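You operate a simulated robot arm through the tools that you are given. There is no shell and no other tool. Be economical: measure what you need, move in short steps, check, and stop when the job is done.

Carry out the task below with a simulated two-armed robot. There is one attempt and no reset: what you move stays moved.

Task
Unplug the two wet hoses and dry them on the drip rack.
Fine: hold each hose while its plug comes out; plugs back in the plugs rack; hoses stand on the rack till dry.
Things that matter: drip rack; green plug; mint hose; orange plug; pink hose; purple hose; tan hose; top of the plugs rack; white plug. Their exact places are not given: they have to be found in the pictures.

The check looks at the end state, three seconds after you hand in, the way a careful person would. Anything else that was tipped, shoved, dropped, spilled or broken makes it a failure.

Robot
Two 6-joint arms with two-finger parallel grippers on one trunk, on a base that drives. Base frame: it is fixed to the floor where the robot stands at the start and does not move with it; the origin is under the middle of the robot, x ahead of it, y to its left, z up. Units: cm, degrees, N and s.
The left shoulder is at the start at [6, 18.7, 122.2], the right one opposite. With the tool pointing down near the work surface each hand reaches from about 10 to 60 cm from the robot's upright axis, wherever it stands, measured 20 degrees to its own side. Places, roughly: drip rack [40, 50, 80]; green plug (3x3x6 cm) [40, 0, 90]; orange plug (3x3x6 cm) [50, 10, 100]; top of the plugs rack [40, 10, 90]; white plug (3x3x6 cm) [50, -10, 100]. Payload 1.57 kg a hand.
The tool frame of a hand sits at the grasp point between the pads (the TCP): z along the fingers, y along the line on which they close. The tips reach 3 cm beyond it. Largest opening 11 cm; finger width 2.4, thickness 1.2; the body of the gripper, 4.8 by 11.2 cm, starts 7.8 cm behind the TCP.
Orientation is told as [roll, pitch, yaw] about the base's x, y, z axes, in that order, counted from this pose: with the fingers straight down and closing along the base's y, the tool's x points along the base's -x, its y along +y and its z along -z.

Tools
- The arms move only by the tool step_arm. It takes "left_plan", "right_plan" or both (then of equal length, played together; a hand with none holds still); each is one flat list of numbers, 7 for each row, row after row: the shift along the tool's x, y, z in units of 25 mm (1.0 is 25 mm), then the turn, a rotation vector about the tool's x, y, z in units of 6 degrees (1.0 is 6 degrees), then the opening, from 0 (shut) to 1 (fully open). In form: [x, y, z, ax, ay, az, claw, x, y, z, ax, ay, az, claw, ...]. A call has 1 to 8 rows; each row shifts and turns the commanded pose from where the row before left it, along the tool's axes as they then stand. A call with a number of a shift or a turn outside -1 to 1 is refused whole. Rows are played at 5 a second. More than 5 cm and 8.6 degrees between two rows, or a gripper value outside its range, and nothing of the call is played. Where a pose cannot be reached the arm comes as near as it can. A force on the tool above 40 N (or 10 N above the force at the start of the call, whichever is more), or a blocked arm, ends the call early, and 0.2 s more pass. Each finger travels about 15.3 cm/s and halts on what it meets, pressing with about 38 N; the grip force reading is that of the motor and also rises with nothing between the fingers. The clock runs only during rows and for 0.2 s after the last one: add rows that do not move to give the fingers time. The reply holds the time, the measured pose of the TCP, the force on the tool along the base axes, the opening and the grip force, in the units named above and with some noise, with the torque about the TCP (base axes, N m) and any sound that the robot's microphone picked up, and new pictures: "show" is both (left out), scene, wrist or none (wrist: the cameras of the hands that moved).
- Cameras (640 x 400 px; columns grow to the right, rows downward): "scene" is now at [1.03, 2.1, 175.49]; the picture's right is [0.28, -0.96, 0.00], its down [-0.79, -0.23, -0.57] and it looks along [0.55, 0.16, -0.82] (base axes); focal length 262 px, centre (320, 200). "left" rides on the left gripper at [7, -1.6, -14.1] in its tool frame; the picture's right is [0.23, 0.97, 0.00], its down [-0.86, 0.20, -0.48] and it looks along [-0.47, 0.11, 0.88] (tool axes); focal length 222 px, centre (320, 200). "right" rides on the right gripper at [7, 1.6, -14.1] in its tool frame; the picture's right is [-0.23, 0.97, 0.00], its down [-0.86, -0.20, -0.48] and it looks along [-0.47, -0.11, 0.88] (tool axes); focal length 222 px, centre (320, 200).
- move_column(by): slides the trunk up (or, below 0, down) by that many cm; the arms and the scene camera ride with it, the base frame stays. It gives what a move gives, with no picture.
- drive_base(legs): drives the robot by 1 to 6 legs, each [ahead, left, turn to the left] in cm, cm and degrees, along the robot's own axes; the way and the turn of a leg run together, so that a leg with both is an arc; at most 150 cm and 180 degrees a leg. The arms and the cameras ride along, it lands a little off, and it stops where it bumps. It gives what a move gives, and a new picture of the scene camera.
- pan_tilt(pan, tilt): turns the head with the scene camera to pan (to the left, within 86 degrees either way) and tilt (down, from -29 to 69), counted from straight ahead of the robot. It gives what a move gives, and a new picture of the scene camera.
- point_at(camera, pixels): for up to 12 pixels [column, row] of the newest picture of that camera ("zoom" is the newest enlarged one), the place [x, y, z] in the base frame of the surface seen there, good to about 0.3 cm. The clock stands still meanwhile.
- inspect(camera, box): a new picture of the part [left, top, right, bottom] of that camera's present view, enlarged. The clock stands still meanwhile.
- close_job(): hands the job in; it is judged then, once.

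Keep the steps short. Do not move on a guess: measure, check each grasp and each placing, and mend mistakes. In all there are 80 turns and 260 pictures (those below and enlarged ones count). Leave the grippers open and the arms clear of the work at the hand-in unless told otherwise, and finish with a single line.

The tools are called after "Call:" as name(argument=value, ...) on one line, values as JSON. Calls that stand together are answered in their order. step_arm: Moves the arms, as the interface text tells. Its arguments: {"type":"object","properties":{"left_plan":{"type":"array","items":{"type":"number"}},"right_plan":{"type":"array","items":{"type":"number"}},"show":{"type":"string","enum":["both","scene","wrist","none"]}},"required":[]} The other tools are called the same way: move_column (by) slides the trunk up or down; drive_base (legs) drives the base; pan_tilt (pan, tilt) turns the head that bears the scene camera; point_at (camera, pixels) gives the place of the surface under pixels of a picture; inspect (camera, box) takes an enlarged picture of a part of a camera's view; close_job () hands the job in.

At the start:

```text
t: 0.0
left_position: [41.64, 32.0, 131.17]
left_orientation: [0.1, 0.0, 0.0]
left_force: [-0.5, 0.6, 0.8]
left_torque: [0.0, 0.03, -0.02]
left_width: 11.01
left_grip_force: 0.0
right_position: [45.94, -9.51, 130.12]
right_orientation: [0.0, 0.0, 0.0]
right_force: [-0.8, 0.2, 1.0]
right_torque: [-0.01, -0.01, 0.0]
right_width: 11.01
right_grip_force: 0.0
trunk travel left (down, up): [-85.0, 14.0]
robot x, y, heading: [0.07, 0.19, -0.2]
head pan, tilt: [16.2, 54.9]
```

scene: 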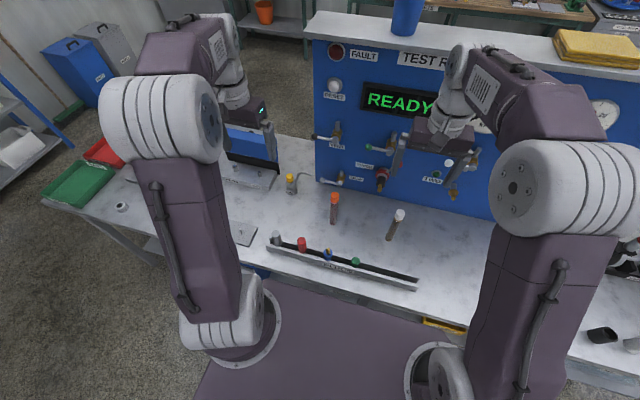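
right: 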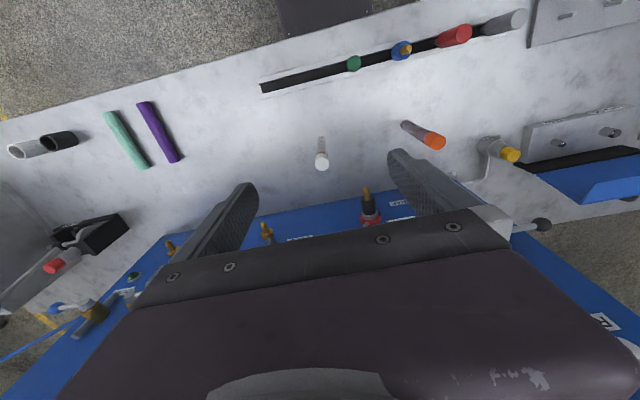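
left: 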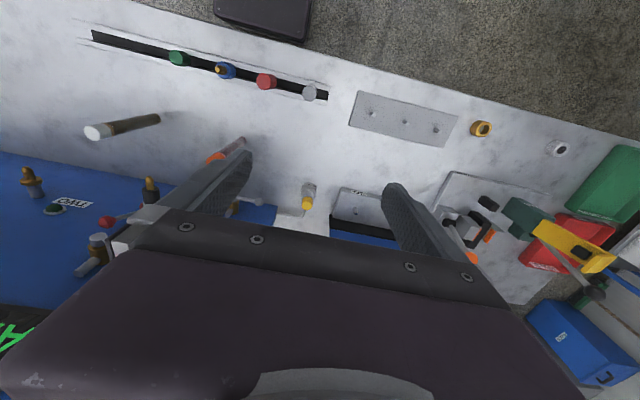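

I see two upright hoses with an orange and a white plug, and a plugs rack. I'll enlarge the relevant regions first.

Call:
inspect(camera="left", box=[60, 10, 500, 285])

Call:
inspect(camera="right", box=[240, 0, 640, 250])

Call:
inspect(camera="scene", box=[220, 160, 460, 310])

Call:
point_at(camera="scene", pixels=[[334, 196], [334, 221], [400, 213], [390, 238], [277, 235], [301, 241], [327, 252], [355, 260], [290, 250], [416, 284], [242, 234], [291, 178]])

Call:
point_at(camera="left", pixels=[[372, 114], [404, 123], [436, 132], [355, 95], [455, 125], [350, 128], [448, 145], [309, 93], [266, 80], [226, 70], [178, 58], [385, 100]])

```text
1.45 times, centred on (280, 148) of left
```

zoom: 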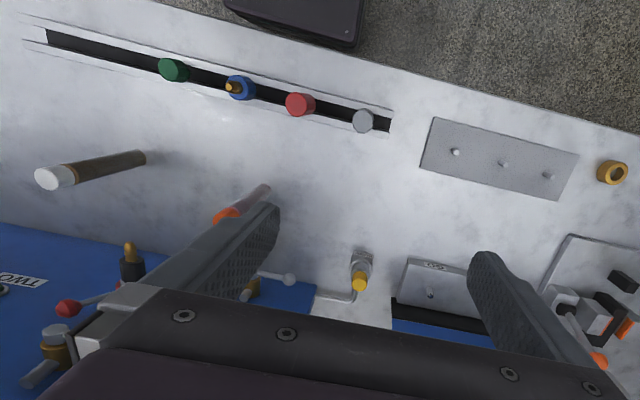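

```text
1.60 times, centred on (440, 125) of right
```

zoom: 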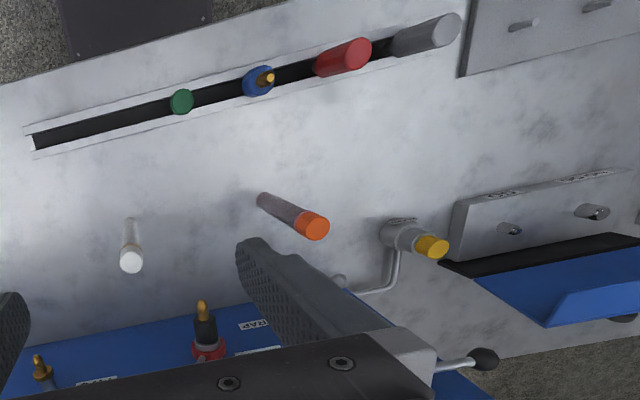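

```text
2.67 times, centred on (340, 235) of scene
```

zoom: 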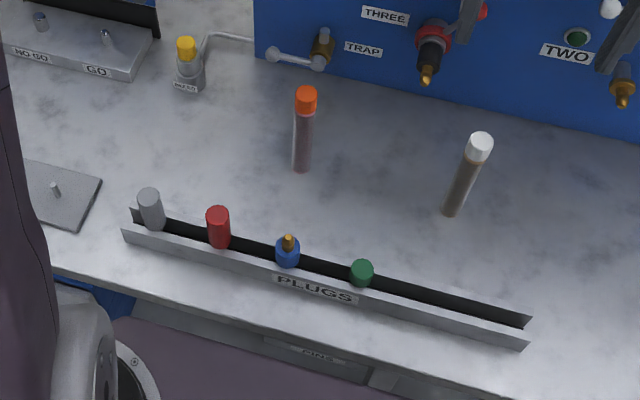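

```text
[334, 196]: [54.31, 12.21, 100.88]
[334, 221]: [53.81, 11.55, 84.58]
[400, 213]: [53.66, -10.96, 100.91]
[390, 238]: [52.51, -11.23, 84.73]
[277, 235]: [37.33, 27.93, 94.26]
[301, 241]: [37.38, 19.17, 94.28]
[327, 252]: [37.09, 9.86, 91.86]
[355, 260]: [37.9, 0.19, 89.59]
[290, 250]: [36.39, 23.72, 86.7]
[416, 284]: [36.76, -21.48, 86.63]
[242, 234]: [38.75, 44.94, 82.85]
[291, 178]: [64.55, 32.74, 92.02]
```

```text
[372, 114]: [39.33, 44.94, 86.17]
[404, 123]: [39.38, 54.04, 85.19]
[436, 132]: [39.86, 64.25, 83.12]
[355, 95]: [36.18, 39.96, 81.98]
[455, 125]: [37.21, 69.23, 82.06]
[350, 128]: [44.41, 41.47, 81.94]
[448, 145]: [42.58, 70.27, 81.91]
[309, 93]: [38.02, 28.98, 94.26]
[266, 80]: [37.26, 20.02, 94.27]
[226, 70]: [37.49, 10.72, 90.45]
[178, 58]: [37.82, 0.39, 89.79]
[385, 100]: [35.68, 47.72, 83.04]
```

Pegs of the drip rack are near x 39.5, y 45/54/64. Now a closer look at the hoses lying right, the standing hoses and the green plug.

Call:
inspect(camera="right", box=[80, 80, 240, 180])

Call:
inspect(camera="right", box=[300, 110, 460, 210])

Call:
inspect(camera="scene", box=[310, 180, 422, 250])

Call:
inspect(camera="left", box=[330, 70, 490, 170])

Call:
inspect(camera="scene", box=[260, 220, 420, 320])

```text
4.00 times, centred on (160, 130) of right
```

zoom: 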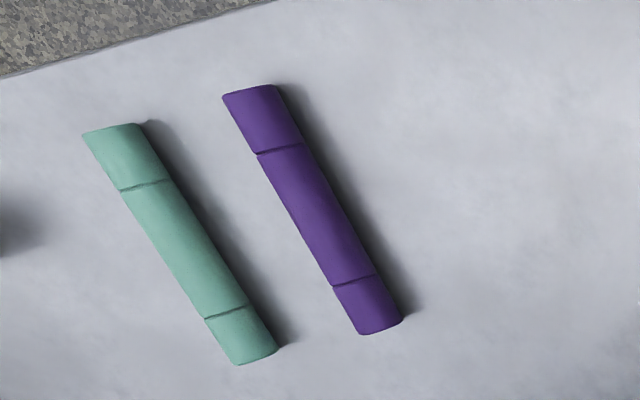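

```text
4.00 times, centred on (380, 160) of right
```

zoom: 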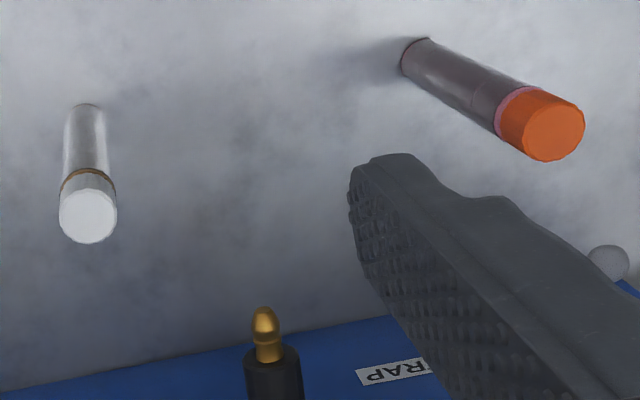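

```text
5.71 times, centred on (366, 215) of scene
```

zoom: 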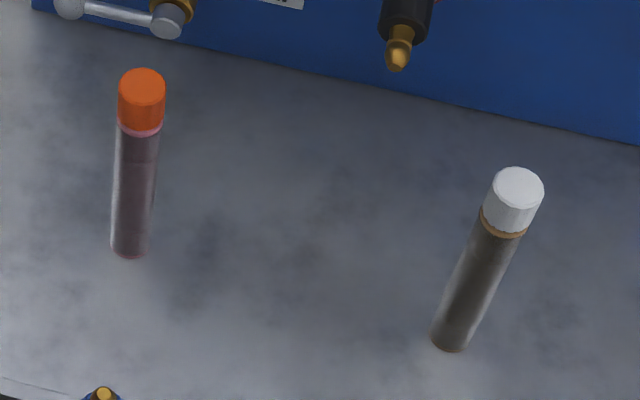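

```text
4.00 times, centred on (410, 120) of left
```

zoom: 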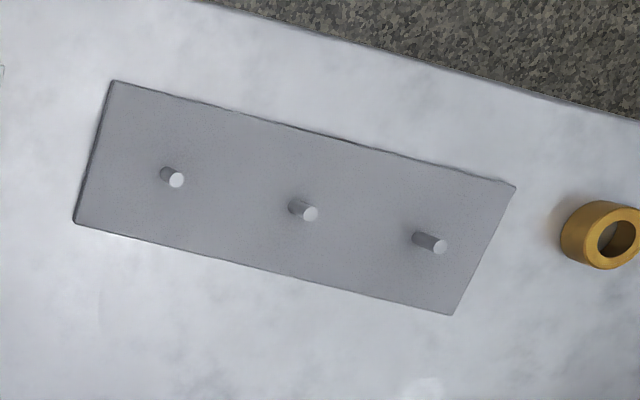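

```text
4.00 times, centred on (340, 270) of scene
```

zoom: 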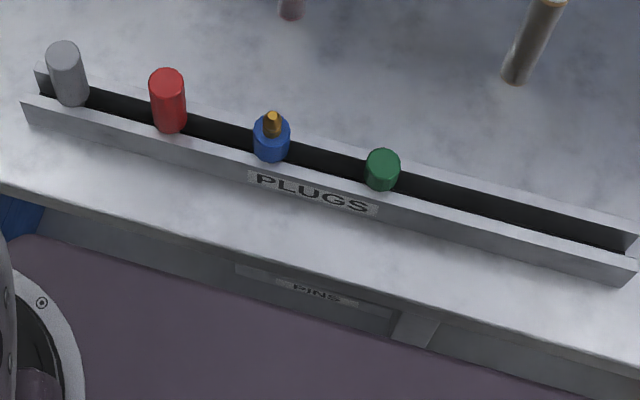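

Next I measure the hose/plug borders, the rack channel and how close the panel's fittings are.

Call:
inspect(camera="scene", box=[300, 110, 492, 230])

Call:
point_at(camera="scene", pixels=[[335, 203], [334, 208], [398, 220], [396, 224], [381, 178], [340, 180], [452, 192], [430, 190], [340, 262], [372, 266], [385, 268], [400, 280]])

Call:
inspect(camera="right", box=[250, 30, 410, 130])

Call:
point_at(camera="right", pixels=[[270, 80], [272, 87], [274, 95], [320, 68], [322, 75], [325, 82], [330, 72], [262, 83], [320, 165], [321, 138], [431, 142], [405, 126]])

```text
3.33 times, centred on (396, 170) of scene
```

zoom: 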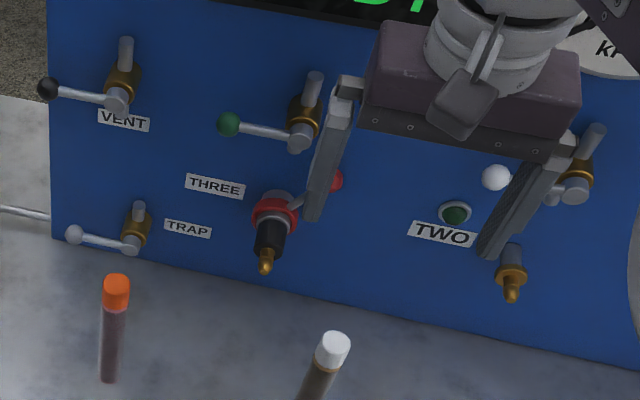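

```text
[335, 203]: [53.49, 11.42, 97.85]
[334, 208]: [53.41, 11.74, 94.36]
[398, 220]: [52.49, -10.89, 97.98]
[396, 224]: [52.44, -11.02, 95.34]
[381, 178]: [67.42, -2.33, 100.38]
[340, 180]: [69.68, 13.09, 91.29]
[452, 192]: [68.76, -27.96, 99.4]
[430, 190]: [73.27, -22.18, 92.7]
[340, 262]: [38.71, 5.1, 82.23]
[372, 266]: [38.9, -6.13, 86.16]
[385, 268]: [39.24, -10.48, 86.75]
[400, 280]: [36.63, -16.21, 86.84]
```

```text
4.00 times, centred on (330, 80) of right
```

zoom: 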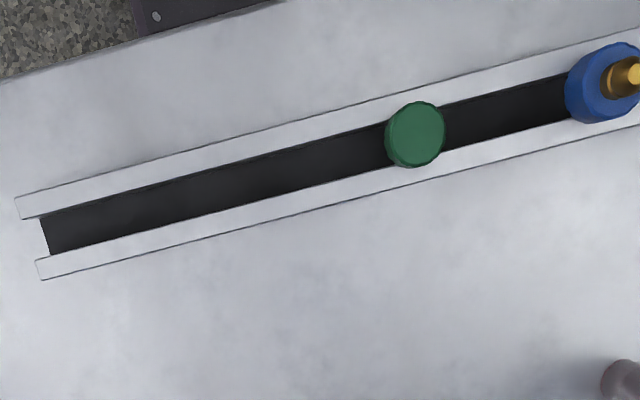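

```text
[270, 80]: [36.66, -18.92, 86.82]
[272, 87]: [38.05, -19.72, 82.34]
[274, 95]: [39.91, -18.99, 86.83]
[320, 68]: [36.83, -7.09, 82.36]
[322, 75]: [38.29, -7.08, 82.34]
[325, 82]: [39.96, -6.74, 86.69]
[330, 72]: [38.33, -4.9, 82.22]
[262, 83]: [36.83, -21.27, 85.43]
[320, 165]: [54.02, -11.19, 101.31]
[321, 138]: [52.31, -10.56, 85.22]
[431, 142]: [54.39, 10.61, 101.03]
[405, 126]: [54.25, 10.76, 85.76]
```

Hose axes come out at about (54.7, 11.6) for pink and (53.7, -11.1) for tan. Caps span z 98–101 and the empty channel is at x 38.2, y from -4 to -20. For the pink hose, the left hand will hold it low from the left and the right hand will pull the plug. First I yaw both hands, high above the table.

Call:
step_arm(left_plan=[0, 0, 0.8, 0, 0, 0.9375, 0.6, 0, 0, 0.8, 0, 0, 0.9375, 0.6, 0, 0, 0.8, 0, 0, 0.9375, 0.6, 0, 0, 0.8, 0, 0, 0.9375, 0.6, 0, 0, 0.8, 0, 0, 0.9375, 0.6, 0, 0, 0.8, 0, 0, 0.9375, 0.6, 0, 0, 0.8, 0, 0, 0.9375, 0.6, 0, 0, 0.8, 0, 0, 0.9375, 0.6], right_plan=[0, 0, 0, 0, 0, -0.9375, 0.5, 0, 0, 0, 0, 0, -0.9375, 0.5, 0, 0, 0, 0, 0, -0.9375, 0.5, 0, 0, 0, 0, 0, -0.9375, 0.5, 0, 0, 0, 0, 0, -0.9375, 0.5, 0, 0, 0, 0, 0, -0.9375, 0.5, 0, 0, 0, 0, 0, -0.9375, 0.5, 0, 0, 0, 0, 0, -0.9375, 0.5], show="scene")

```text
t: 1.8
left_position: [41.7, 32.08, 115.22]
left_orientation: [0.0, 0.0, -45.1]
left_force: [0.5, 0.4, 0.2]
left_torque: [-0.03, -0.01, -0.02]
left_width: 6.58
left_grip_force: 0.1
right_position: [45.91, -9.51, 130.17]
right_orientation: [0.0, -0.1, 45.1]
right_force: [1.0, 0.4, 0.2]
right_torque: [-0.01, 0.03, -0.03]
right_width: 5.51
right_grip_force: 0.1
trunk travel left (down, up): [-85.0, 14.0]
robot x, y, heading: [0.13, 0.21, 0.2]
head pan, tilt: [16.2, 54.9]
```

scene: 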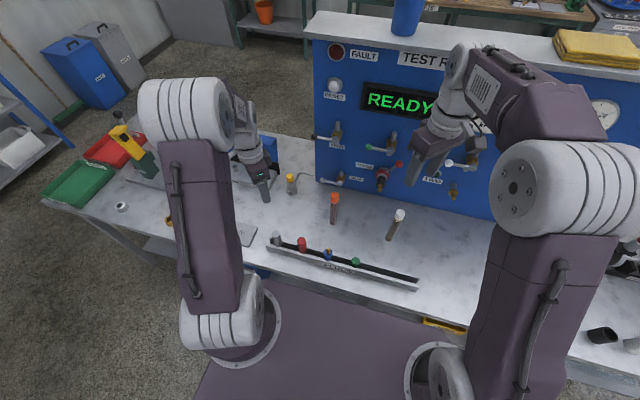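

Both yawed as planned. Now pitch the left by -45° and the right by -30° in place.

Call:
step_arm(left_plan=[0, 0, 0, 0, -0.9375, 0, 0.6, 0, 0, 0, 0, -0.9375, 0, 0.6, 0, 0, 0, 0, -0.9375, 0, 0.6, 0, 0, 0, 0, -0.9375, 0, 0.6, 0, 0, 0, 0, -0.9375, 0, 0.6, 0, 0, 0, 0, -0.9375, 0, 0.6, 0, 0, 0, 0, -0.9375, 0, 0.6, 0, 0, 0, 0, -0.9375, 0, 0.6], right_plan=[0, 0, 0, 0, -0.625, 0, 0.5, 0, 0, 0, 0, -0.625, 0, 0.5, 0, 0, 0, 0, -0.625, 0, 0.5, 0, 0, 0, 0, -0.625, 0, 0.5, 0, 0, 0, 0, -0.625, 0, 0.5, 0, 0, 0, 0, -0.625, 0, 0.5, 0, 0, 0, 0, -0.625, 0, 0.5, 0, 0, 0, 0, -0.625, 0, 0.5], show="scene")

```text
t: 3.6
left_position: [41.65, 32.11, 115.06]
left_orientation: [0.1, -45.1, -45.1]
left_force: [-0.9, 0.2, -0.6]
left_torque: [-0.03, 0.03, 0.03]
left_width: 6.6
left_grip_force: 0.1
right_position: [45.82, -9.56, 130.24]
right_orientation: [0.0, -30.1, 45.0]
right_force: [0.1, 0.1, -0.8]
right_torque: [-0.03, -0.01, -0.01]
right_width: 5.49
right_grip_force: 0.0
trunk travel left (down, up): [-85.0, 14.0]
robot x, y, heading: [-0.3, -0.2, 0.0]
head pan, tilt: [16.2, 54.9]
```

scene: 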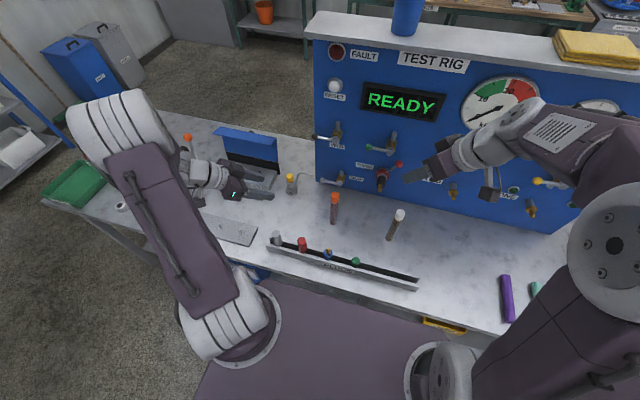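

Left approaches along its tool axis towards a point 10 cm short of the pink hose; first two thirds.

Call:
step_arm(left_plan=[0.09, -0.176, 0.873, 0, 0, 0, 0.6, 0.09, -0.176, 0.873, 0, 0, 0, 0.6, 0.09, -0.176, 0.873, 0, 0, 0, 0.6, 0.09, -0.176, 0.873, 0, 0, 0, 0.6, 0.09, -0.176, 0.873, 0, 0, 0, 0.6, 0.09, -0.176, 0.873, 0, 0, 0, 0.6, 0.09, -0.176, 0.873, 0, 0, 0, 0.6, 0.09, -0.176, 0.873, 0, 0, 0, 0.6])

```text
t: 5.4
left_position: [47.1, 21.5, 101.39]
left_orientation: [0.0, -44.9, -44.9]
left_force: [0.7, 0.0, 0.1]
left_torque: [0.01, 0.02, -0.01]
left_width: 6.6
left_grip_force: 0.0
right_position: [45.81, -9.44, 130.14]
right_orientation: [-0.1, -30.0, 45.0]
right_force: [-0.2, 0.2, -0.1]
right_torque: [0.0, -0.01, -0.02]
right_width: 5.5
right_grip_force: 0.1
trunk travel left (down, up): [-85.0, 14.0]
robot x, y, heading: [0.45, -0.26, -0.0]
head pan, tilt: [16.2, 54.9]
```

scene: 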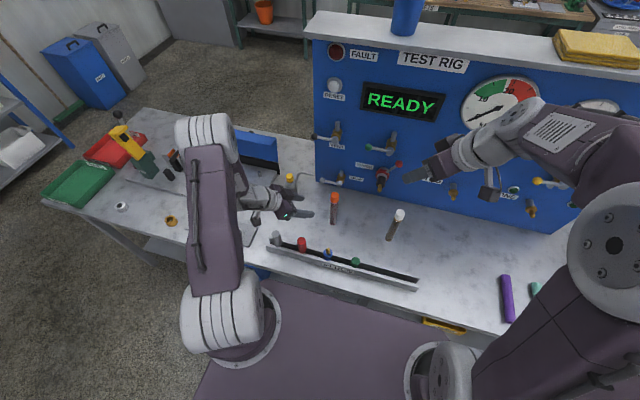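
left: 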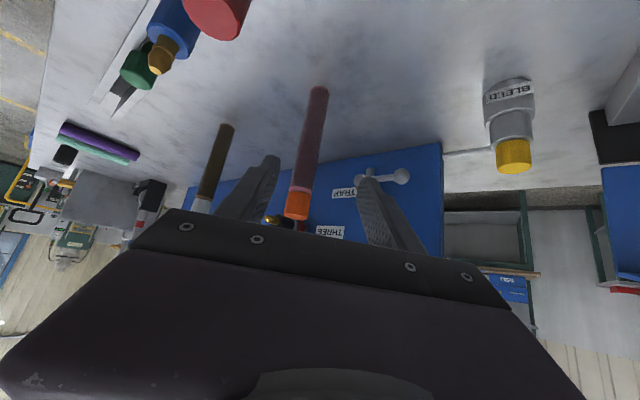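

The left camera sees the pink hose well; I re-measure both hoses from here.

Call:
point_at(camera="left", pixels=[[317, 92], [311, 135], [303, 180], [297, 197], [297, 212], [289, 205], [224, 135], [213, 170], [202, 205]])

Call:
point_at(camera="scene", pixels=[[334, 200], [334, 214], [334, 192], [399, 215], [393, 230]])

Call:
inspect(camera="left", box=[190, 70, 382, 230])

```text
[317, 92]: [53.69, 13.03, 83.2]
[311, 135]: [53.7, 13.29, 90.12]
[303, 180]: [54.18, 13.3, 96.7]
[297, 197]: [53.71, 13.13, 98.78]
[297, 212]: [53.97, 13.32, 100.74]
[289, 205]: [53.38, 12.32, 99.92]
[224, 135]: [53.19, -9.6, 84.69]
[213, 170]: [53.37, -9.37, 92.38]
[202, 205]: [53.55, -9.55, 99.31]
```

```text
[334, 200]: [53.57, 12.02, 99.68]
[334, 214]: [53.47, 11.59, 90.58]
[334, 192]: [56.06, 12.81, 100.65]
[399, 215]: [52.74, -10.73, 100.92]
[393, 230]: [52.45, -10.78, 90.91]
```

```text
2.50 times, centred on (286, 150) of left
```

zoom: 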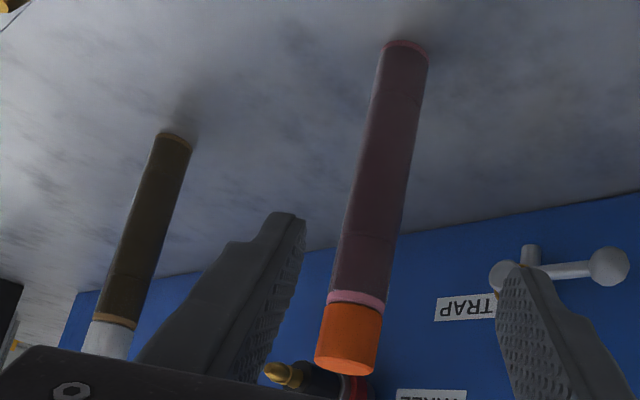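

Pink axis (54.7, 12.05), tan axis (53.8, -10.9). Left goes on towards the pink hose, lining up laterally, stopping with the tips about 4 cm short.

Call:
step_arm(left_plan=[0.129, -0.131, 0.917, 0, 0, 0, 0.6, 0.129, -0.131, 0.917, 0, 0, 0, 0.6, 0.129, -0.131, 0.917, 0, 0, 0, 0.6, 0.129, -0.131, 0.917, 0, 0, 0, 0.6, 0, 0, 0.917, 0, 0, 0, 0.6], show="both")

```text
t: 6.6
left_position: [51.66, 15.87, 92.36]
left_orientation: [-0.1, -44.8, -44.9]
left_force: [0.5, -0.2, 0.9]
left_torque: [0.03, -0.02, 0.01]
left_width: 6.6
left_grip_force: 0.1
left hand out of reach, approached as far as the arm can: row 3
right_position: [45.92, -9.7, 130.19]
right_orientation: [0.1, -30.0, 44.9]
right_force: [-0.4, -0.6, -0.5]
right_torque: [0.0, -0.01, 0.03]
right_width: 5.46
right_grip_force: 0.0
trunk travel left (down, up): [-85.0, 14.0]
robot x, y, heading: [-0.17, -0.39, 0.0]
head pan, tilt: [16.2, 54.9]
```

scene: 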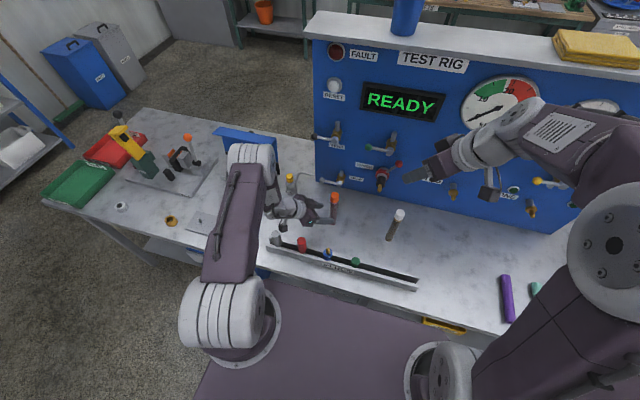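
left: 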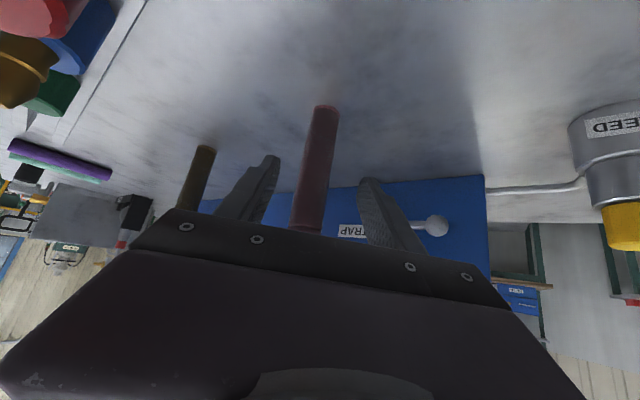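

It stopped about 0.5 cm off sideways (one row was at the reach limit). I continue the last 6.9 cm with a side correction and watch.

Call:
step_arm(left_plan=[0, -0.1, 0.9, 0, 0, 0, 0.6, 0, -0.1, 0.9, 0, 0, 0, 0.6, 0, 0, 0.9, 0, 0, 0, 0.6], show="both")

```text
t: 7.4
left_position: [54.52, 11.93, 87.72]
left_orientation: [0.0, -44.9, -44.8]
left_force: [0.9, -0.2, -0.1]
left_torque: [-0.04, 0.01, 0.01]
left_width: 6.58
left_grip_force: 0.1
right_position: [45.85, -9.58, 130.19]
right_orientation: [0.0, -30.0, 45.0]
right_force: [0.3, 0.0, 0.9]
right_torque: [0.03, 0.02, 0.0]
right_width: 5.52
right_grip_force: 0.1
trunk travel left (down, up): [-85.0, 14.0]
robot x, y, heading: [-0.15, -0.34, 0.2]
head pan, tilt: [16.2, 54.9]
```

scene: 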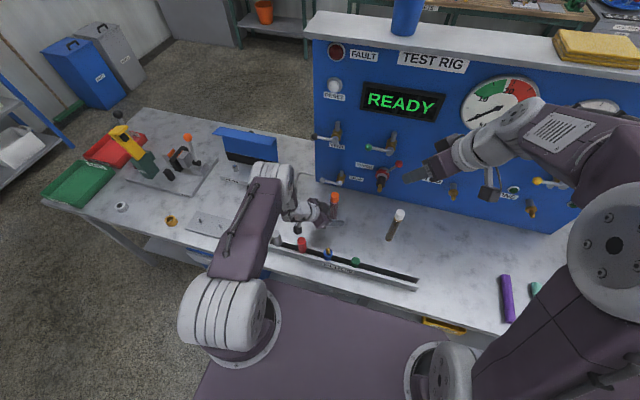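
left: 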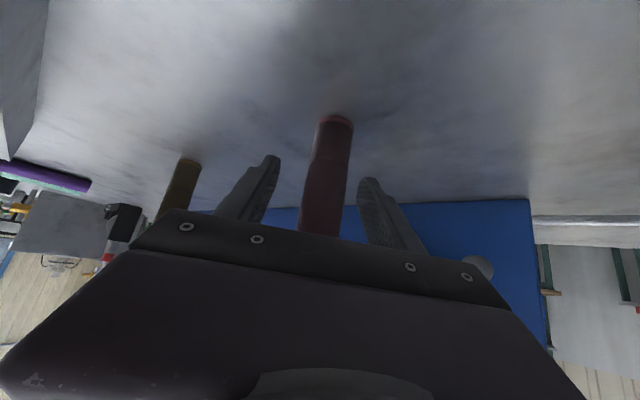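

The hose lies between the fingers. I close the left on it while the right comes partway to above the orange plug.

Call:
step_arm(left_plan=[0, 0, 0, 0, 0, 0, 0, 0, 0, 0, 0, 0, 0, 0, 0, 0, 0, 0, 0, 0, 0, 0, 0, 0, 0, 0, 0, 0, 0, 0, 0, 0, 0, 0, 0, 0, 0, 0, 0, 0, 0, 0, 0, 0, 0, 0, 0, 0, 0, 0, 0, 0, 0, 0, 0, 0], right_plan=[-0.199, 0.452, 0.88, 0, 0, 0, 0.5, -0.199, 0.452, 0.88, 0, 0, 0, 0.5, -0.199, 0.452, 0.88, 0, 0, 0, 0.5, -0.199, 0.452, 0.88, 0, 0, 0, 0.5, -0.199, 0.452, 0.88, 0, 0, 0, 0.5, -0.199, 0.452, 0.88, 0, 0, 0, 0.5, -0.199, 0.452, 0.88, 0, 0, 0, 0.5, -0.199, 0.452, 0.88, 0, 0, 0, 0.5])

```text
t: 9.2
left_position: [54.46, 12.04, 87.76]
left_orientation: [0.0, -44.9, -45.0]
left_force: [1.3, -2.5, 3.7]
left_torque: [-0.12, 0.0, 0.01]
left_width: 2.91
left_grip_force: 38.0
right_position: [48.31, 5.46, 116.92]
right_orientation: [0.0, -30.0, 45.0]
right_force: [0.1, 0.2, 0.0]
right_torque: [0.04, -0.03, 0.0]
right_width: 5.48
right_grip_force: 0.1
trunk travel left (down, up): [-85.0, 14.0]
robot x, y, heading: [-0.47, -0.5, -0.2]
head pan, tilt: [16.2, 54.9]
```

scene: 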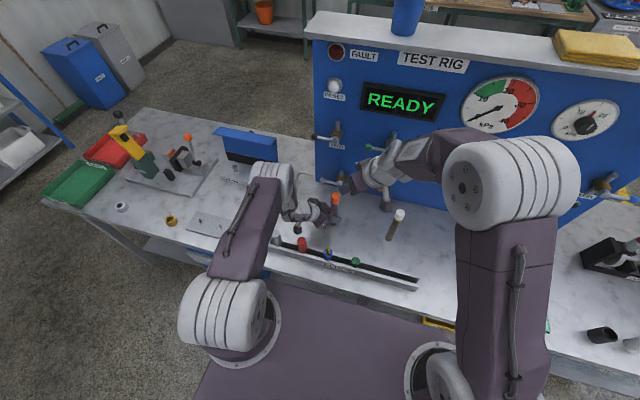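
right: 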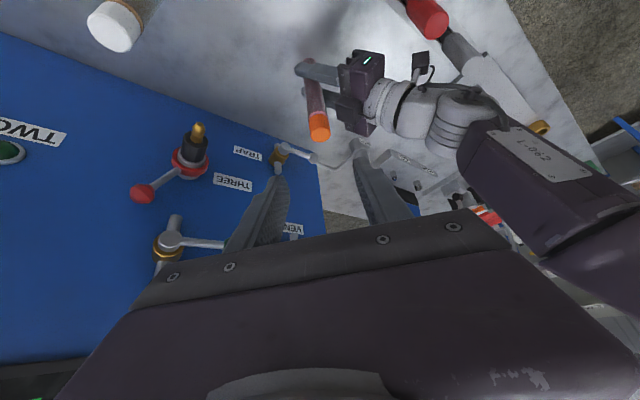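
left: 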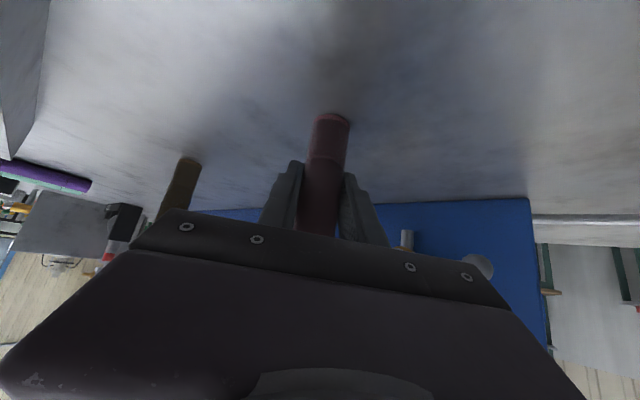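

The left holds the pink hose (width 2.9). Now I locate the orange plug in the right camera at (320,128).

Call:
inspect(camera="right", box=[270, 40, 398, 150])

Call:
point_at(camera="right", pixels=[[321, 133], [319, 120], [318, 110], [316, 98], [313, 127], [326, 133]])

Call:
point_at(camera="scene", pixels=[[335, 199], [335, 195]])

```text
3.64 times, centred on (334, 95) of right
```

zoom: 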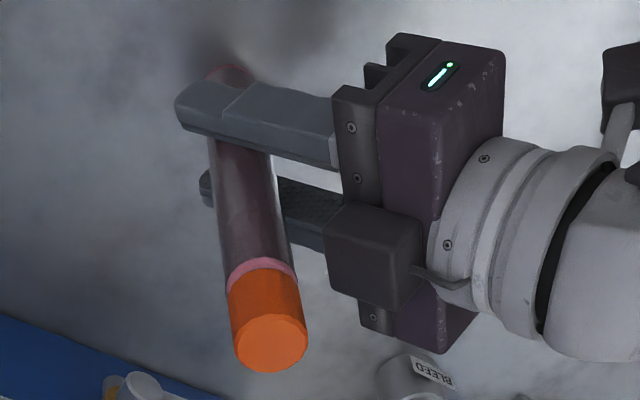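

```text
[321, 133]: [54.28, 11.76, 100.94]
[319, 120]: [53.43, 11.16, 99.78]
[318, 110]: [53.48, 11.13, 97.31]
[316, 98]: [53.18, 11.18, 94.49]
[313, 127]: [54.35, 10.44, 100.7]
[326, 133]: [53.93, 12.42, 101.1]
```

```text
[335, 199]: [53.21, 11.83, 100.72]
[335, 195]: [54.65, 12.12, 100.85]
```

Before bringing the right hand down, I check where the box on the left gripper is relative to the plug.

Call:
point_at(camera="zoom", pixels=[[345, 215], [330, 265], [355, 240], [385, 300], [415, 230], [405, 270], [340, 130], [390, 330], [270, 345], [190, 105], [335, 195]])

```text
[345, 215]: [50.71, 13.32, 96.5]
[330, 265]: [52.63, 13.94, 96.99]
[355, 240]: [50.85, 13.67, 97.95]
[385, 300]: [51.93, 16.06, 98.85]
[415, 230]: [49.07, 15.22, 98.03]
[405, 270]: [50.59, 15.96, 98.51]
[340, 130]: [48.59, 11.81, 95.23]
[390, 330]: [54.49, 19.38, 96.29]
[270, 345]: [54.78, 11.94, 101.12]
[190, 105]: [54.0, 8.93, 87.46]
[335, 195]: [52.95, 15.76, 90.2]
```

The box reaches z 98.9 only 2.7 cm from the hose axis, on the side where a right finger would go. So I turn the right hand: upright, and yawed to -45° so its fingers close across the free direction.

Call:
step_arm(right_plan=[0, 0, 0, 0, 0.8333, 0, 0.5, 0, 0, 0, 0, 0.8333, 0, 0.5, 0, 0, 0, 0, 0.8333, 0, 0.5, 0, 0, 0, 0, 0.8333, 0, 0.5, 0, 0, 0, 0, 0.8333, 0, 0.5, 0, 0, 0, 0, 0.8333, 0, 0.5], show="none")

Call:
step_arm(right_plan=[0, 0, 0, 0, 0, 0.9375, 0.5, 0, 0, 0, 0, 0, 0.9375, 0.5, 0, 0, 0, 0, 0, 0.9375, 0.5, 0, 0, 0, 0, 0, 0.9375, 0.5, 0, 0, 0, 0, 0, 0.9375, 0.5, 0, 0, 0, 0, 0, 0.9375, 0.5, 0, 0, 0, 0, 0, 0.9375, 0.5, 0, 0, 0, 0, 0, 0.9375, 0.5], show="none")

Call:
step_arm(right_plan=[0, 0, 0, 0, 0, 0.9375, 0.5, 0, 0, 0, 0, 0, 0.9375, 0.5, 0, 0, 0, 0, 0, 0.9375, 0.5, 0, 0, 0, 0, 0, 0.9375, 0.5, 0, 0, 0, 0, 0, 0.9375, 0.5, 0, 0, 0, 0, 0, 0.9375, 0.5, 0, 0, 0, 0, 0, 0.9375, 0.5, 0, 0, 0, 0, 0, 0.9375, 0.5], show="both")

```text
t: 10.6
left_position: [54.43, 12.14, 87.72]
left_orientation: [0.0, -45.1, -44.9]
left_force: [0.7, -2.1, 6.2]
left_torque: [-0.12, 0.0, 0.0]
left_width: 2.89
left_grip_force: 37.7
right_position: [48.08, 5.41, 117.05]
right_orientation: [0.0, 0.1, 45.0]
right_force: [0.6, -0.6, 1.3]
right_torque: [-0.03, -0.01, 0.04]
right_width: 5.52
right_grip_force: 0.0
trunk travel left (down, up): [-85.0, 14.0]
robot x, y, heading: [0.07, -0.45, 0.0]
head pan, tilt: [16.2, 54.9]
```

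```text
t: 12.4
left_position: [54.54, 12.06, 87.7]
left_orientation: [0.1, -45.1, -44.9]
left_force: [1.2, -1.3, 5.8]
left_torque: [-0.05, 0.02, 0.04]
left_width: 2.86
left_grip_force: 37.8
right_position: [47.97, 5.43, 117.0]
right_orientation: [0.0, 0.0, -0.1]
right_force: [-0.8, 0.1, 0.2]
right_torque: [-0.02, 0.0, -0.01]
right_width: 5.51
right_grip_force: 0.0
trunk travel left (down, up): [-85.0, 14.0]
robot x, y, heading: [-0.08, 0.02, -0.0]
head pan, tilt: [16.2, 54.9]
```

```text
t: 14.2
left_position: [54.52, 12.03, 87.77]
left_orientation: [0.0, -45.0, -44.9]
left_force: [1.5, -0.5, 5.7]
left_torque: [-0.02, 0.0, 0.01]
left_width: 2.9
left_grip_force: 38.1
right_position: [48.07, 5.56, 116.91]
right_orientation: [0.1, 0.0, -45.0]
right_force: [0.4, -0.1, -0.2]
right_torque: [0.01, -0.01, 0.01]
right_width: 5.51
right_grip_force: 0.0
trunk travel left (down, up): [-85.0, 14.0]
robot x, y, heading: [-0.33, -0.04, 0.1]
head pan, tilt: [16.2, 54.9]
```

scene: 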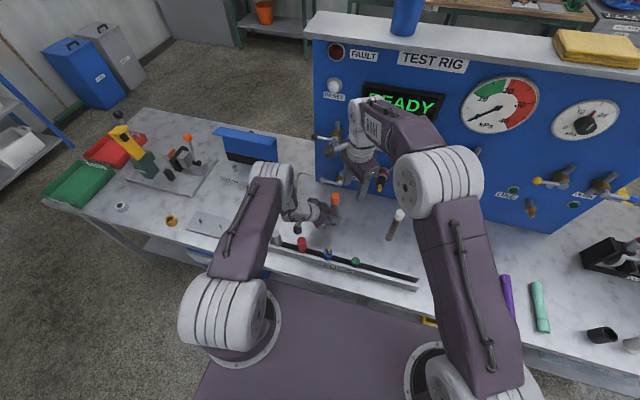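
right: 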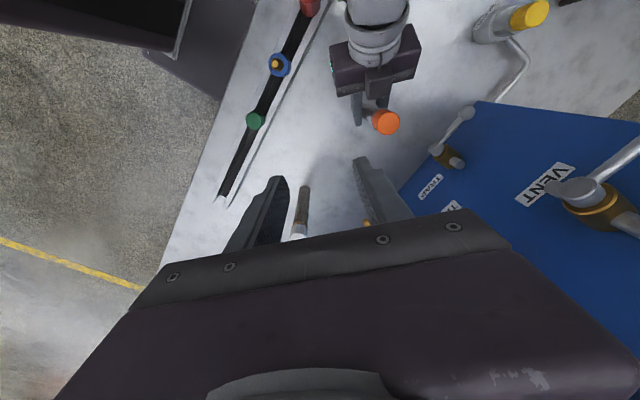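

Right hand is at yaw -45, upright. Move it over the plug, tips staying about 6 cm above it.

Call:
step_arm(right_plan=[0, 0.728, 0.5, 0, 0, 0, 0.5, 0, 0.728, 0.5, 0, 0, 0, 0.5, 0, 0.728, 0.5, 0, 0, 0, 0.5, 0, 0.728, 0.5, 0, 0, 0, 0.5, 0, 0.728, 0.5, 0, 0, 0, 0.5], show="both")

```text
t: 15.4
left_position: [54.51, 12.02, 87.81]
left_orientation: [0.0, -45.0, -45.0]
left_force: [-0.4, -0.4, 3.8]
left_torque: [-0.01, 0.09, 0.05]
left_width: 2.88
left_grip_force: 37.9
right_position: [51.62, 10.0, 111.11]
right_orientation: [0.0, -0.1, -44.9]
right_force: [0.1, -0.2, 0.2]
right_torque: [-0.02, 0.0, 0.03]
right_width: 5.51
right_grip_force: 0.0
right hand out of reach, approached as far as the arm can: row 4, 5
trunk travel left (down, up): [-85.0, 14.0]
robot x, y, heading: [0.14, -0.24, 0.2]
head pan, tilt: [16.2, 54.9]
```

scene: 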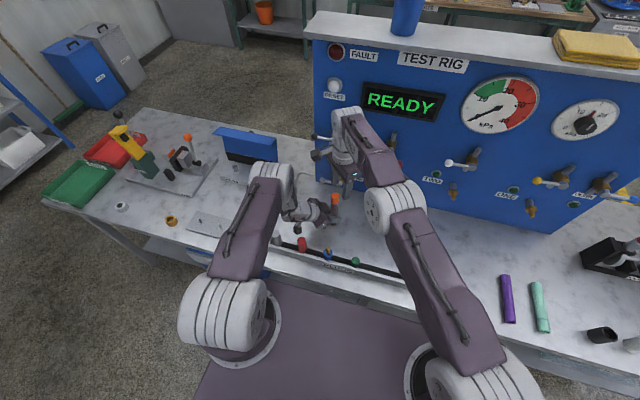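
right: 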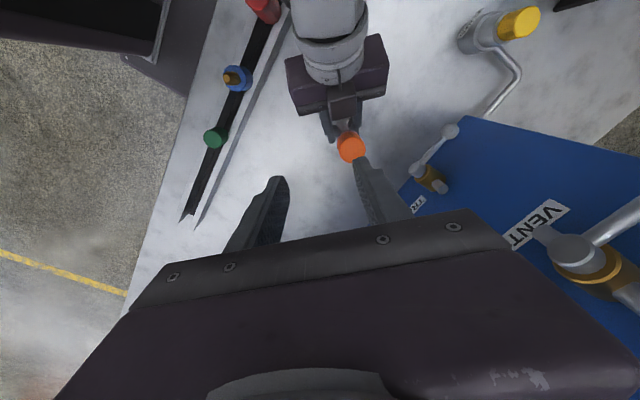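

The right can't reach quite that far (stops at 51.6, 10). Instead the left, firmly holding the hose, will lift it 6 cm and bring it 5 cm nearer, clear of the rack; the right rises out of the way first.

Call:
step_arm(right_plan=[0, -0.3, -0.9, 0, 0, 0, 0.5, 0, -0.3, -0.9, 0, 0, 0, 0.5, 0, -0.3, -0.9, 0, 0, 0, 0.5], show="none")

Call:
step_arm(left_plan=[-0.566, 0, -0.566, 0, 0, 0, 0, -0.566, 0, -0.566, 0, 0, 0, 0, -0.566, 0, -0.566, 0, 0, 0, 0, 0.1, -0.707, -0.1, 0, 0, 0, 0, 0.1, -0.707, -0.1, 0, 0, 0, 0, 0.1, -0.707, -0.1, 0, 0, 0, 0], show="both")

Call:
inspect(camera="right", box=[220, 0, 460, 200])

```text
t: 16.2
left_position: [54.52, 12.06, 87.85]
left_orientation: [0.1, -45.0, -45.0]
left_force: [-0.6, -0.9, 3.3]
left_torque: [-0.02, 0.11, 0.04]
left_width: 2.85
left_grip_force: 37.4
right_position: [49.98, 8.3, 118.03]
right_orientation: [0.0, 0.1, -44.9]
right_force: [-0.7, 0.3, 0.5]
right_torque: [0.01, 0.03, -0.02]
right_width: 5.51
right_grip_force: 0.1
trunk travel left (down, up): [-85.0, 14.0]
robot x, y, heading: [-0.14, -0.19, 0.0]
head pan, tilt: [16.2, 54.9]
```

```text
t: 17.6
left_position: [52.44, 9.2, 94.07]
left_orientation: [-0.6, -44.8, -44.8]
left_force: [0.7, 0.0, -0.6]
left_torque: [-0.01, 0.01, -0.01]
left_width: 2.89
left_grip_force: 37.7
left hand out of reach, approached as far as the arm can: row 5, 6
right_position: [50.19, 8.37, 117.93]
right_orientation: [-0.1, 0.1, -44.9]
right_force: [-0.2, 0.4, -0.2]
right_torque: [0.0, -0.01, 0.0]
right_width: 5.48
right_grip_force: 0.0
trunk travel left (down, up): [-85.0, 14.0]
robot x, y, heading: [0.31, 0.16, -0.1]
head pan, tilt: [16.2, 54.9]
```

scene: 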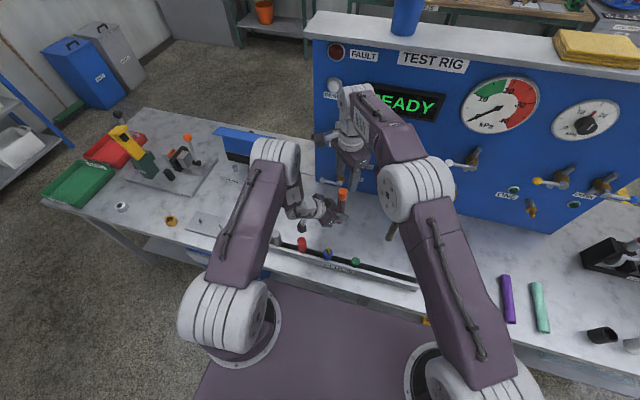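
left: 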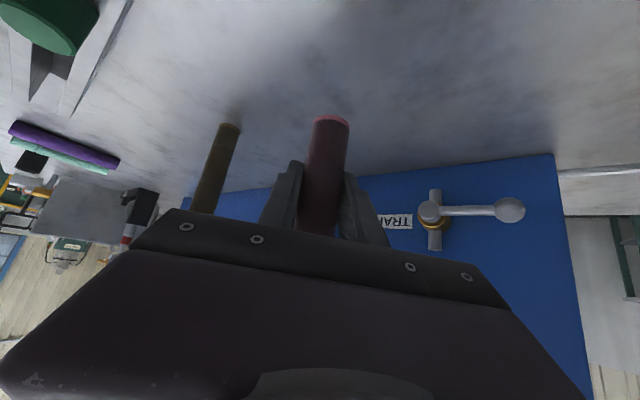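

```text
2.00 times, centred on (340, 100) of right
```

zoom: 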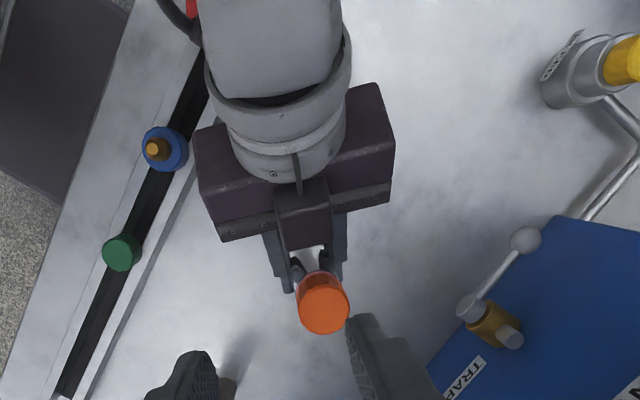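

The left stopped at (52.4, 9.2). I pull it back 2 cm along its own azimuth so the plug is in the right hand's reach.

Call:
step_arm(left_plan=[0.33, -0.06, -0.33, 0, 0, 0, 0, 0.33, -0.06, -0.33, 0, 0, 0, 0, 0, 0, 0, 0, 0, 0, 0], show="both")

```text
t: 18.4
left_position: [52.15, 11.01, 94.31]
left_orientation: [-0.6, -44.8, -44.8]
left_force: [0.4, 0.2, -1.3]
left_torque: [-0.03, 0.0, -0.03]
left_width: 2.89
left_grip_force: 37.3
left hand out of reach, approached as far as the arm can: row 1, 2
right_position: [50.07, 8.33, 117.89]
right_orientation: [0.1, 0.0, -44.9]
right_force: [0.3, -0.2, -0.2]
right_torque: [0.04, 0.01, 0.02]
right_width: 5.51
right_grip_force: 0.1
trunk travel left (down, up): [-85.0, 14.0]
robot x, y, heading: [0.04, 0.02, 0.1]
head pan, tilt: [16.2, 54.9]
```

scene: 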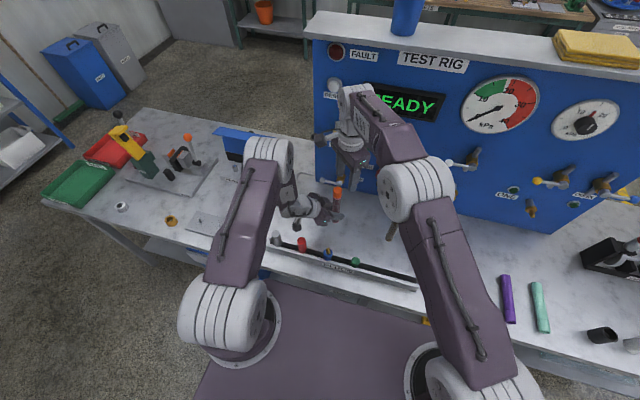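
left: 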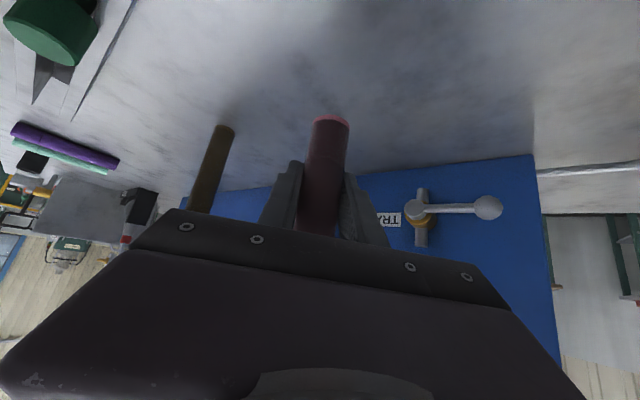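

A wrist limit of the left blocks it in that direction. I turn both hands by +24° in yaw (to about -21°), which relaxes both wrists and keeps their relative clearance.

Call:
step_arm(left_plan=[0, 0, 0, -0.707, 0, -0.707, 0, 0, 0, 0, -0.707, 0, -0.707, 0, 0, 0, 0, -0.707, 0, -0.707, 0, 0, 0, 0, -0.707, 0, -0.707, 0], right_plan=[0, 0, 0, 0, 0, -1, 0.5, 0, 0, 0, 0, 0, -1, 0.5, 0, 0, 0, 0, 0, -1, 0.5, 0, 0, 0, 0, 0, -1, 0.5], show="none")

```text
t: 19.4
left_position: [58.04, 12.01, 95.25]
left_orientation: [-1.2, -44.7, -20.3]
left_force: [0.1, -0.3, -0.7]
left_torque: [-0.01, -0.02, 0.0]
left_width: 2.88
left_grip_force: 38.0
left hand out of reach, approached as far as the arm can: row 1, 2, 3, 4
right_position: [50.02, 8.26, 117.9]
right_orientation: [-0.1, 0.1, -20.8]
right_force: [0.3, -0.2, 0.3]
right_torque: [-0.04, 0.0, 0.02]
right_width: 5.5
right_grip_force: 0.1
trunk travel left (down, up): [-85.0, 14.0]
robot x, y, heading: [-0.07, 0.22, -0.3]
head pan, tilt: [16.2, 54.9]
```

The limit pushed the left out to x = 58. Better: carry the hose further right (toward y≈2), which both arms reach more easily.

Call:
step_arm(left_plan=[0.022, -0.834, 0.09, 0, 0, 0, 0, 0.022, -0.834, 0.09, 0, 0, 0, 0, 0.022, -0.834, 0.09, 0, 0, 0, 0, 0.022, -0.834, 0.09, 0, 0, 0, 0, 0.022, -0.834, 0.09, 0, 0, 0, 0], show="both")

```text
t: 20.6
left_position: [59.85, 4.92, 95.27]
left_orientation: [-1.4, -44.6, -20.2]
left_force: [-0.5, -0.4, -1.3]
left_torque: [0.03, 0.0, 0.0]
left_width: 2.88
left_grip_force: 37.7
left hand out of reach, approached as far as the arm can: row 1, 2, 3, 4, 5
right_position: [50.05, 8.22, 117.92]
right_orientation: [0.0, 0.0, -20.9]
right_force: [-0.3, 0.6, 0.3]
right_torque: [-0.01, -0.03, 0.0]
right_width: 5.49
right_grip_force: 0.0
trunk travel left (down, up): [-85.0, 14.0]
robot x, y, heading: [-0.02, 0.34, 0.1]
head pan, tilt: [16.2, 54.9]
```

scene: 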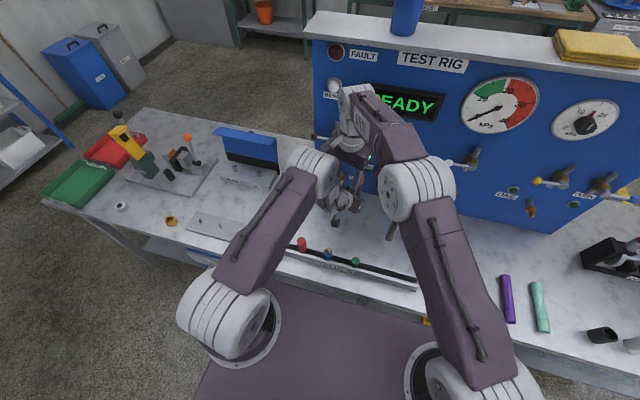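
left: 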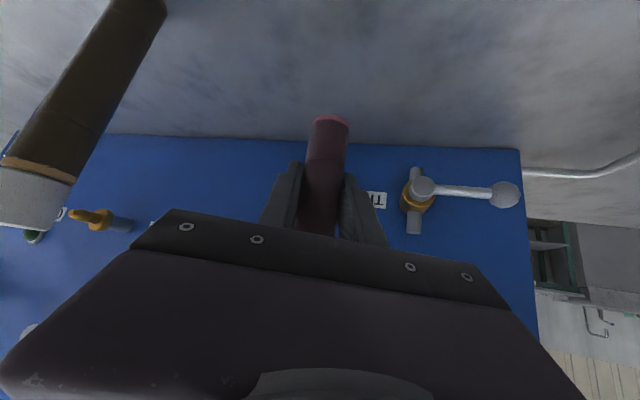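

The limit eases when the left hand comes more from the left. So I turn the left hand's yaw from -20° to about -65° around the hose, and raise the right 5 cm meanwhile.

Call:
step_arm(left_plan=[0, 0, 0, 0.663, 0, 0.663, 0, 0, 0, 0, 0.663, 0, 0.663, 0, 0, 0, 0, 0.663, 0, 0.663, 0, 0, 0, 0, 0.663, 0, 0.663, 0, 0, 0, 0, 0.663, 0, 0.663, 0, 0, 0, 0, 0.663, 0, 0.663, 0, 0, 0, 0, 0.663, 0, 0.663, 0, 0, 0, 0, 0.663, 0, 0.663, 0], right_plan=[0, 0, -0.5, 0, 0, 1, 0.5, 0, 0, -0.5, 0, 0, 1, 0.5, 0, 0, -0.5, 0, 0, 1, 0.5, 0, 0, -0.5, 0, 0, 1, 0.5, 0, 0, 0, 0, 0, 1, 0.5, 0, 0, 0, 0, 0, 1, 0.5, 0, 0, 0, 0, 0, 1, 0.5, 0, 0, 0, 0, 0, 0, 0.5], show="scene")

```text
t: 22.4
left_position: [59.99, 5.16, 95.15]
left_orientation: [-0.1, -45.0, -65.9]
left_force: [-0.1, 0.5, -0.9]
left_torque: [0.01, -0.02, -0.02]
left_width: 2.89
left_grip_force: 37.8
right_position: [50.0, 8.34, 122.89]
right_orientation: [-0.1, 0.0, -63.0]
right_force: [-1.1, 0.5, 0.1]
right_torque: [-0.01, 0.0, 0.03]
right_width: 5.5
right_grip_force: 0.0
trunk travel left (down, up): [-85.0, 14.0]
robot x, y, heading: [0.05, -0.04, 0.0]
head pan, tilt: [16.2, 54.9]
```

scene: 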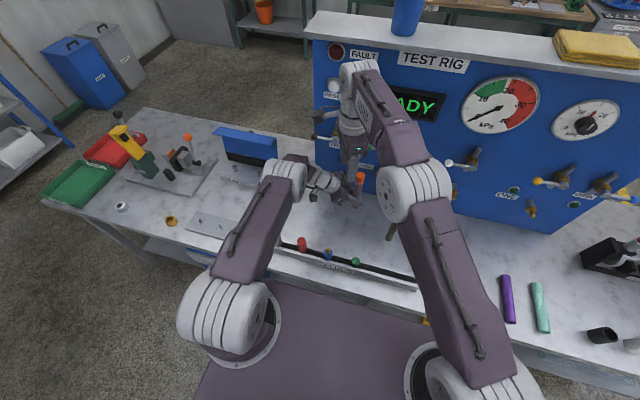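

No limit now. Bring the hose back to about (51, 6).

Call:
step_arm(left_plan=[0.324, -0.782, -0.324, 0, 0, 0, 0, 0.324, -0.782, -0.324, 0, 0, 0, 0, 0.324, -0.782, -0.324, 0, 0, 0, 0, 0.324, -0.782, -0.324, 0, 0, 0, 0], show="both")

Call:
inspect(camera="right", box=[220, 50, 460, 200])

```text
t: 23.4
left_position: [50.61, 5.9, 95.24]
left_orientation: [0.2, -45.1, -66.1]
left_force: [0.0, -0.1, -2.1]
left_torque: [0.02, 0.04, -0.01]
left_width: 2.89
left_grip_force: 38.3
right_position: [49.89, 8.45, 122.95]
right_orientation: [0.0, 0.1, -62.9]
right_force: [-0.4, 0.1, -0.1]
right_torque: [-0.02, -0.01, 0.04]
right_width: 5.5
right_grip_force: 0.0
trunk travel left (down, up): [-85.0, 14.0]
robot x, y, heading: [-0.12, 0.03, -0.1]
head pan, tilt: [16.2, 54.9]
```

scene: 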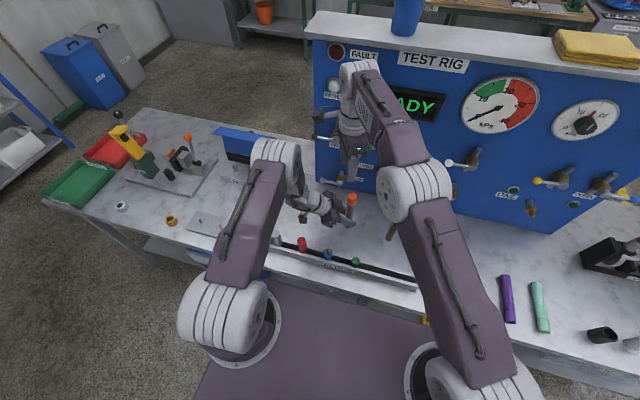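
left: 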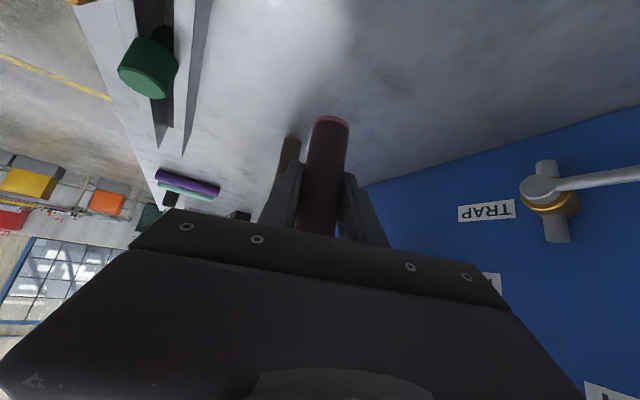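

```text
2.67 times, centred on (340, 125) of right
```

zoom: 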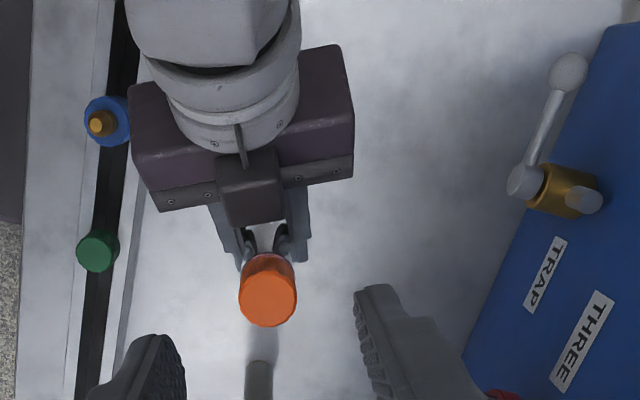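

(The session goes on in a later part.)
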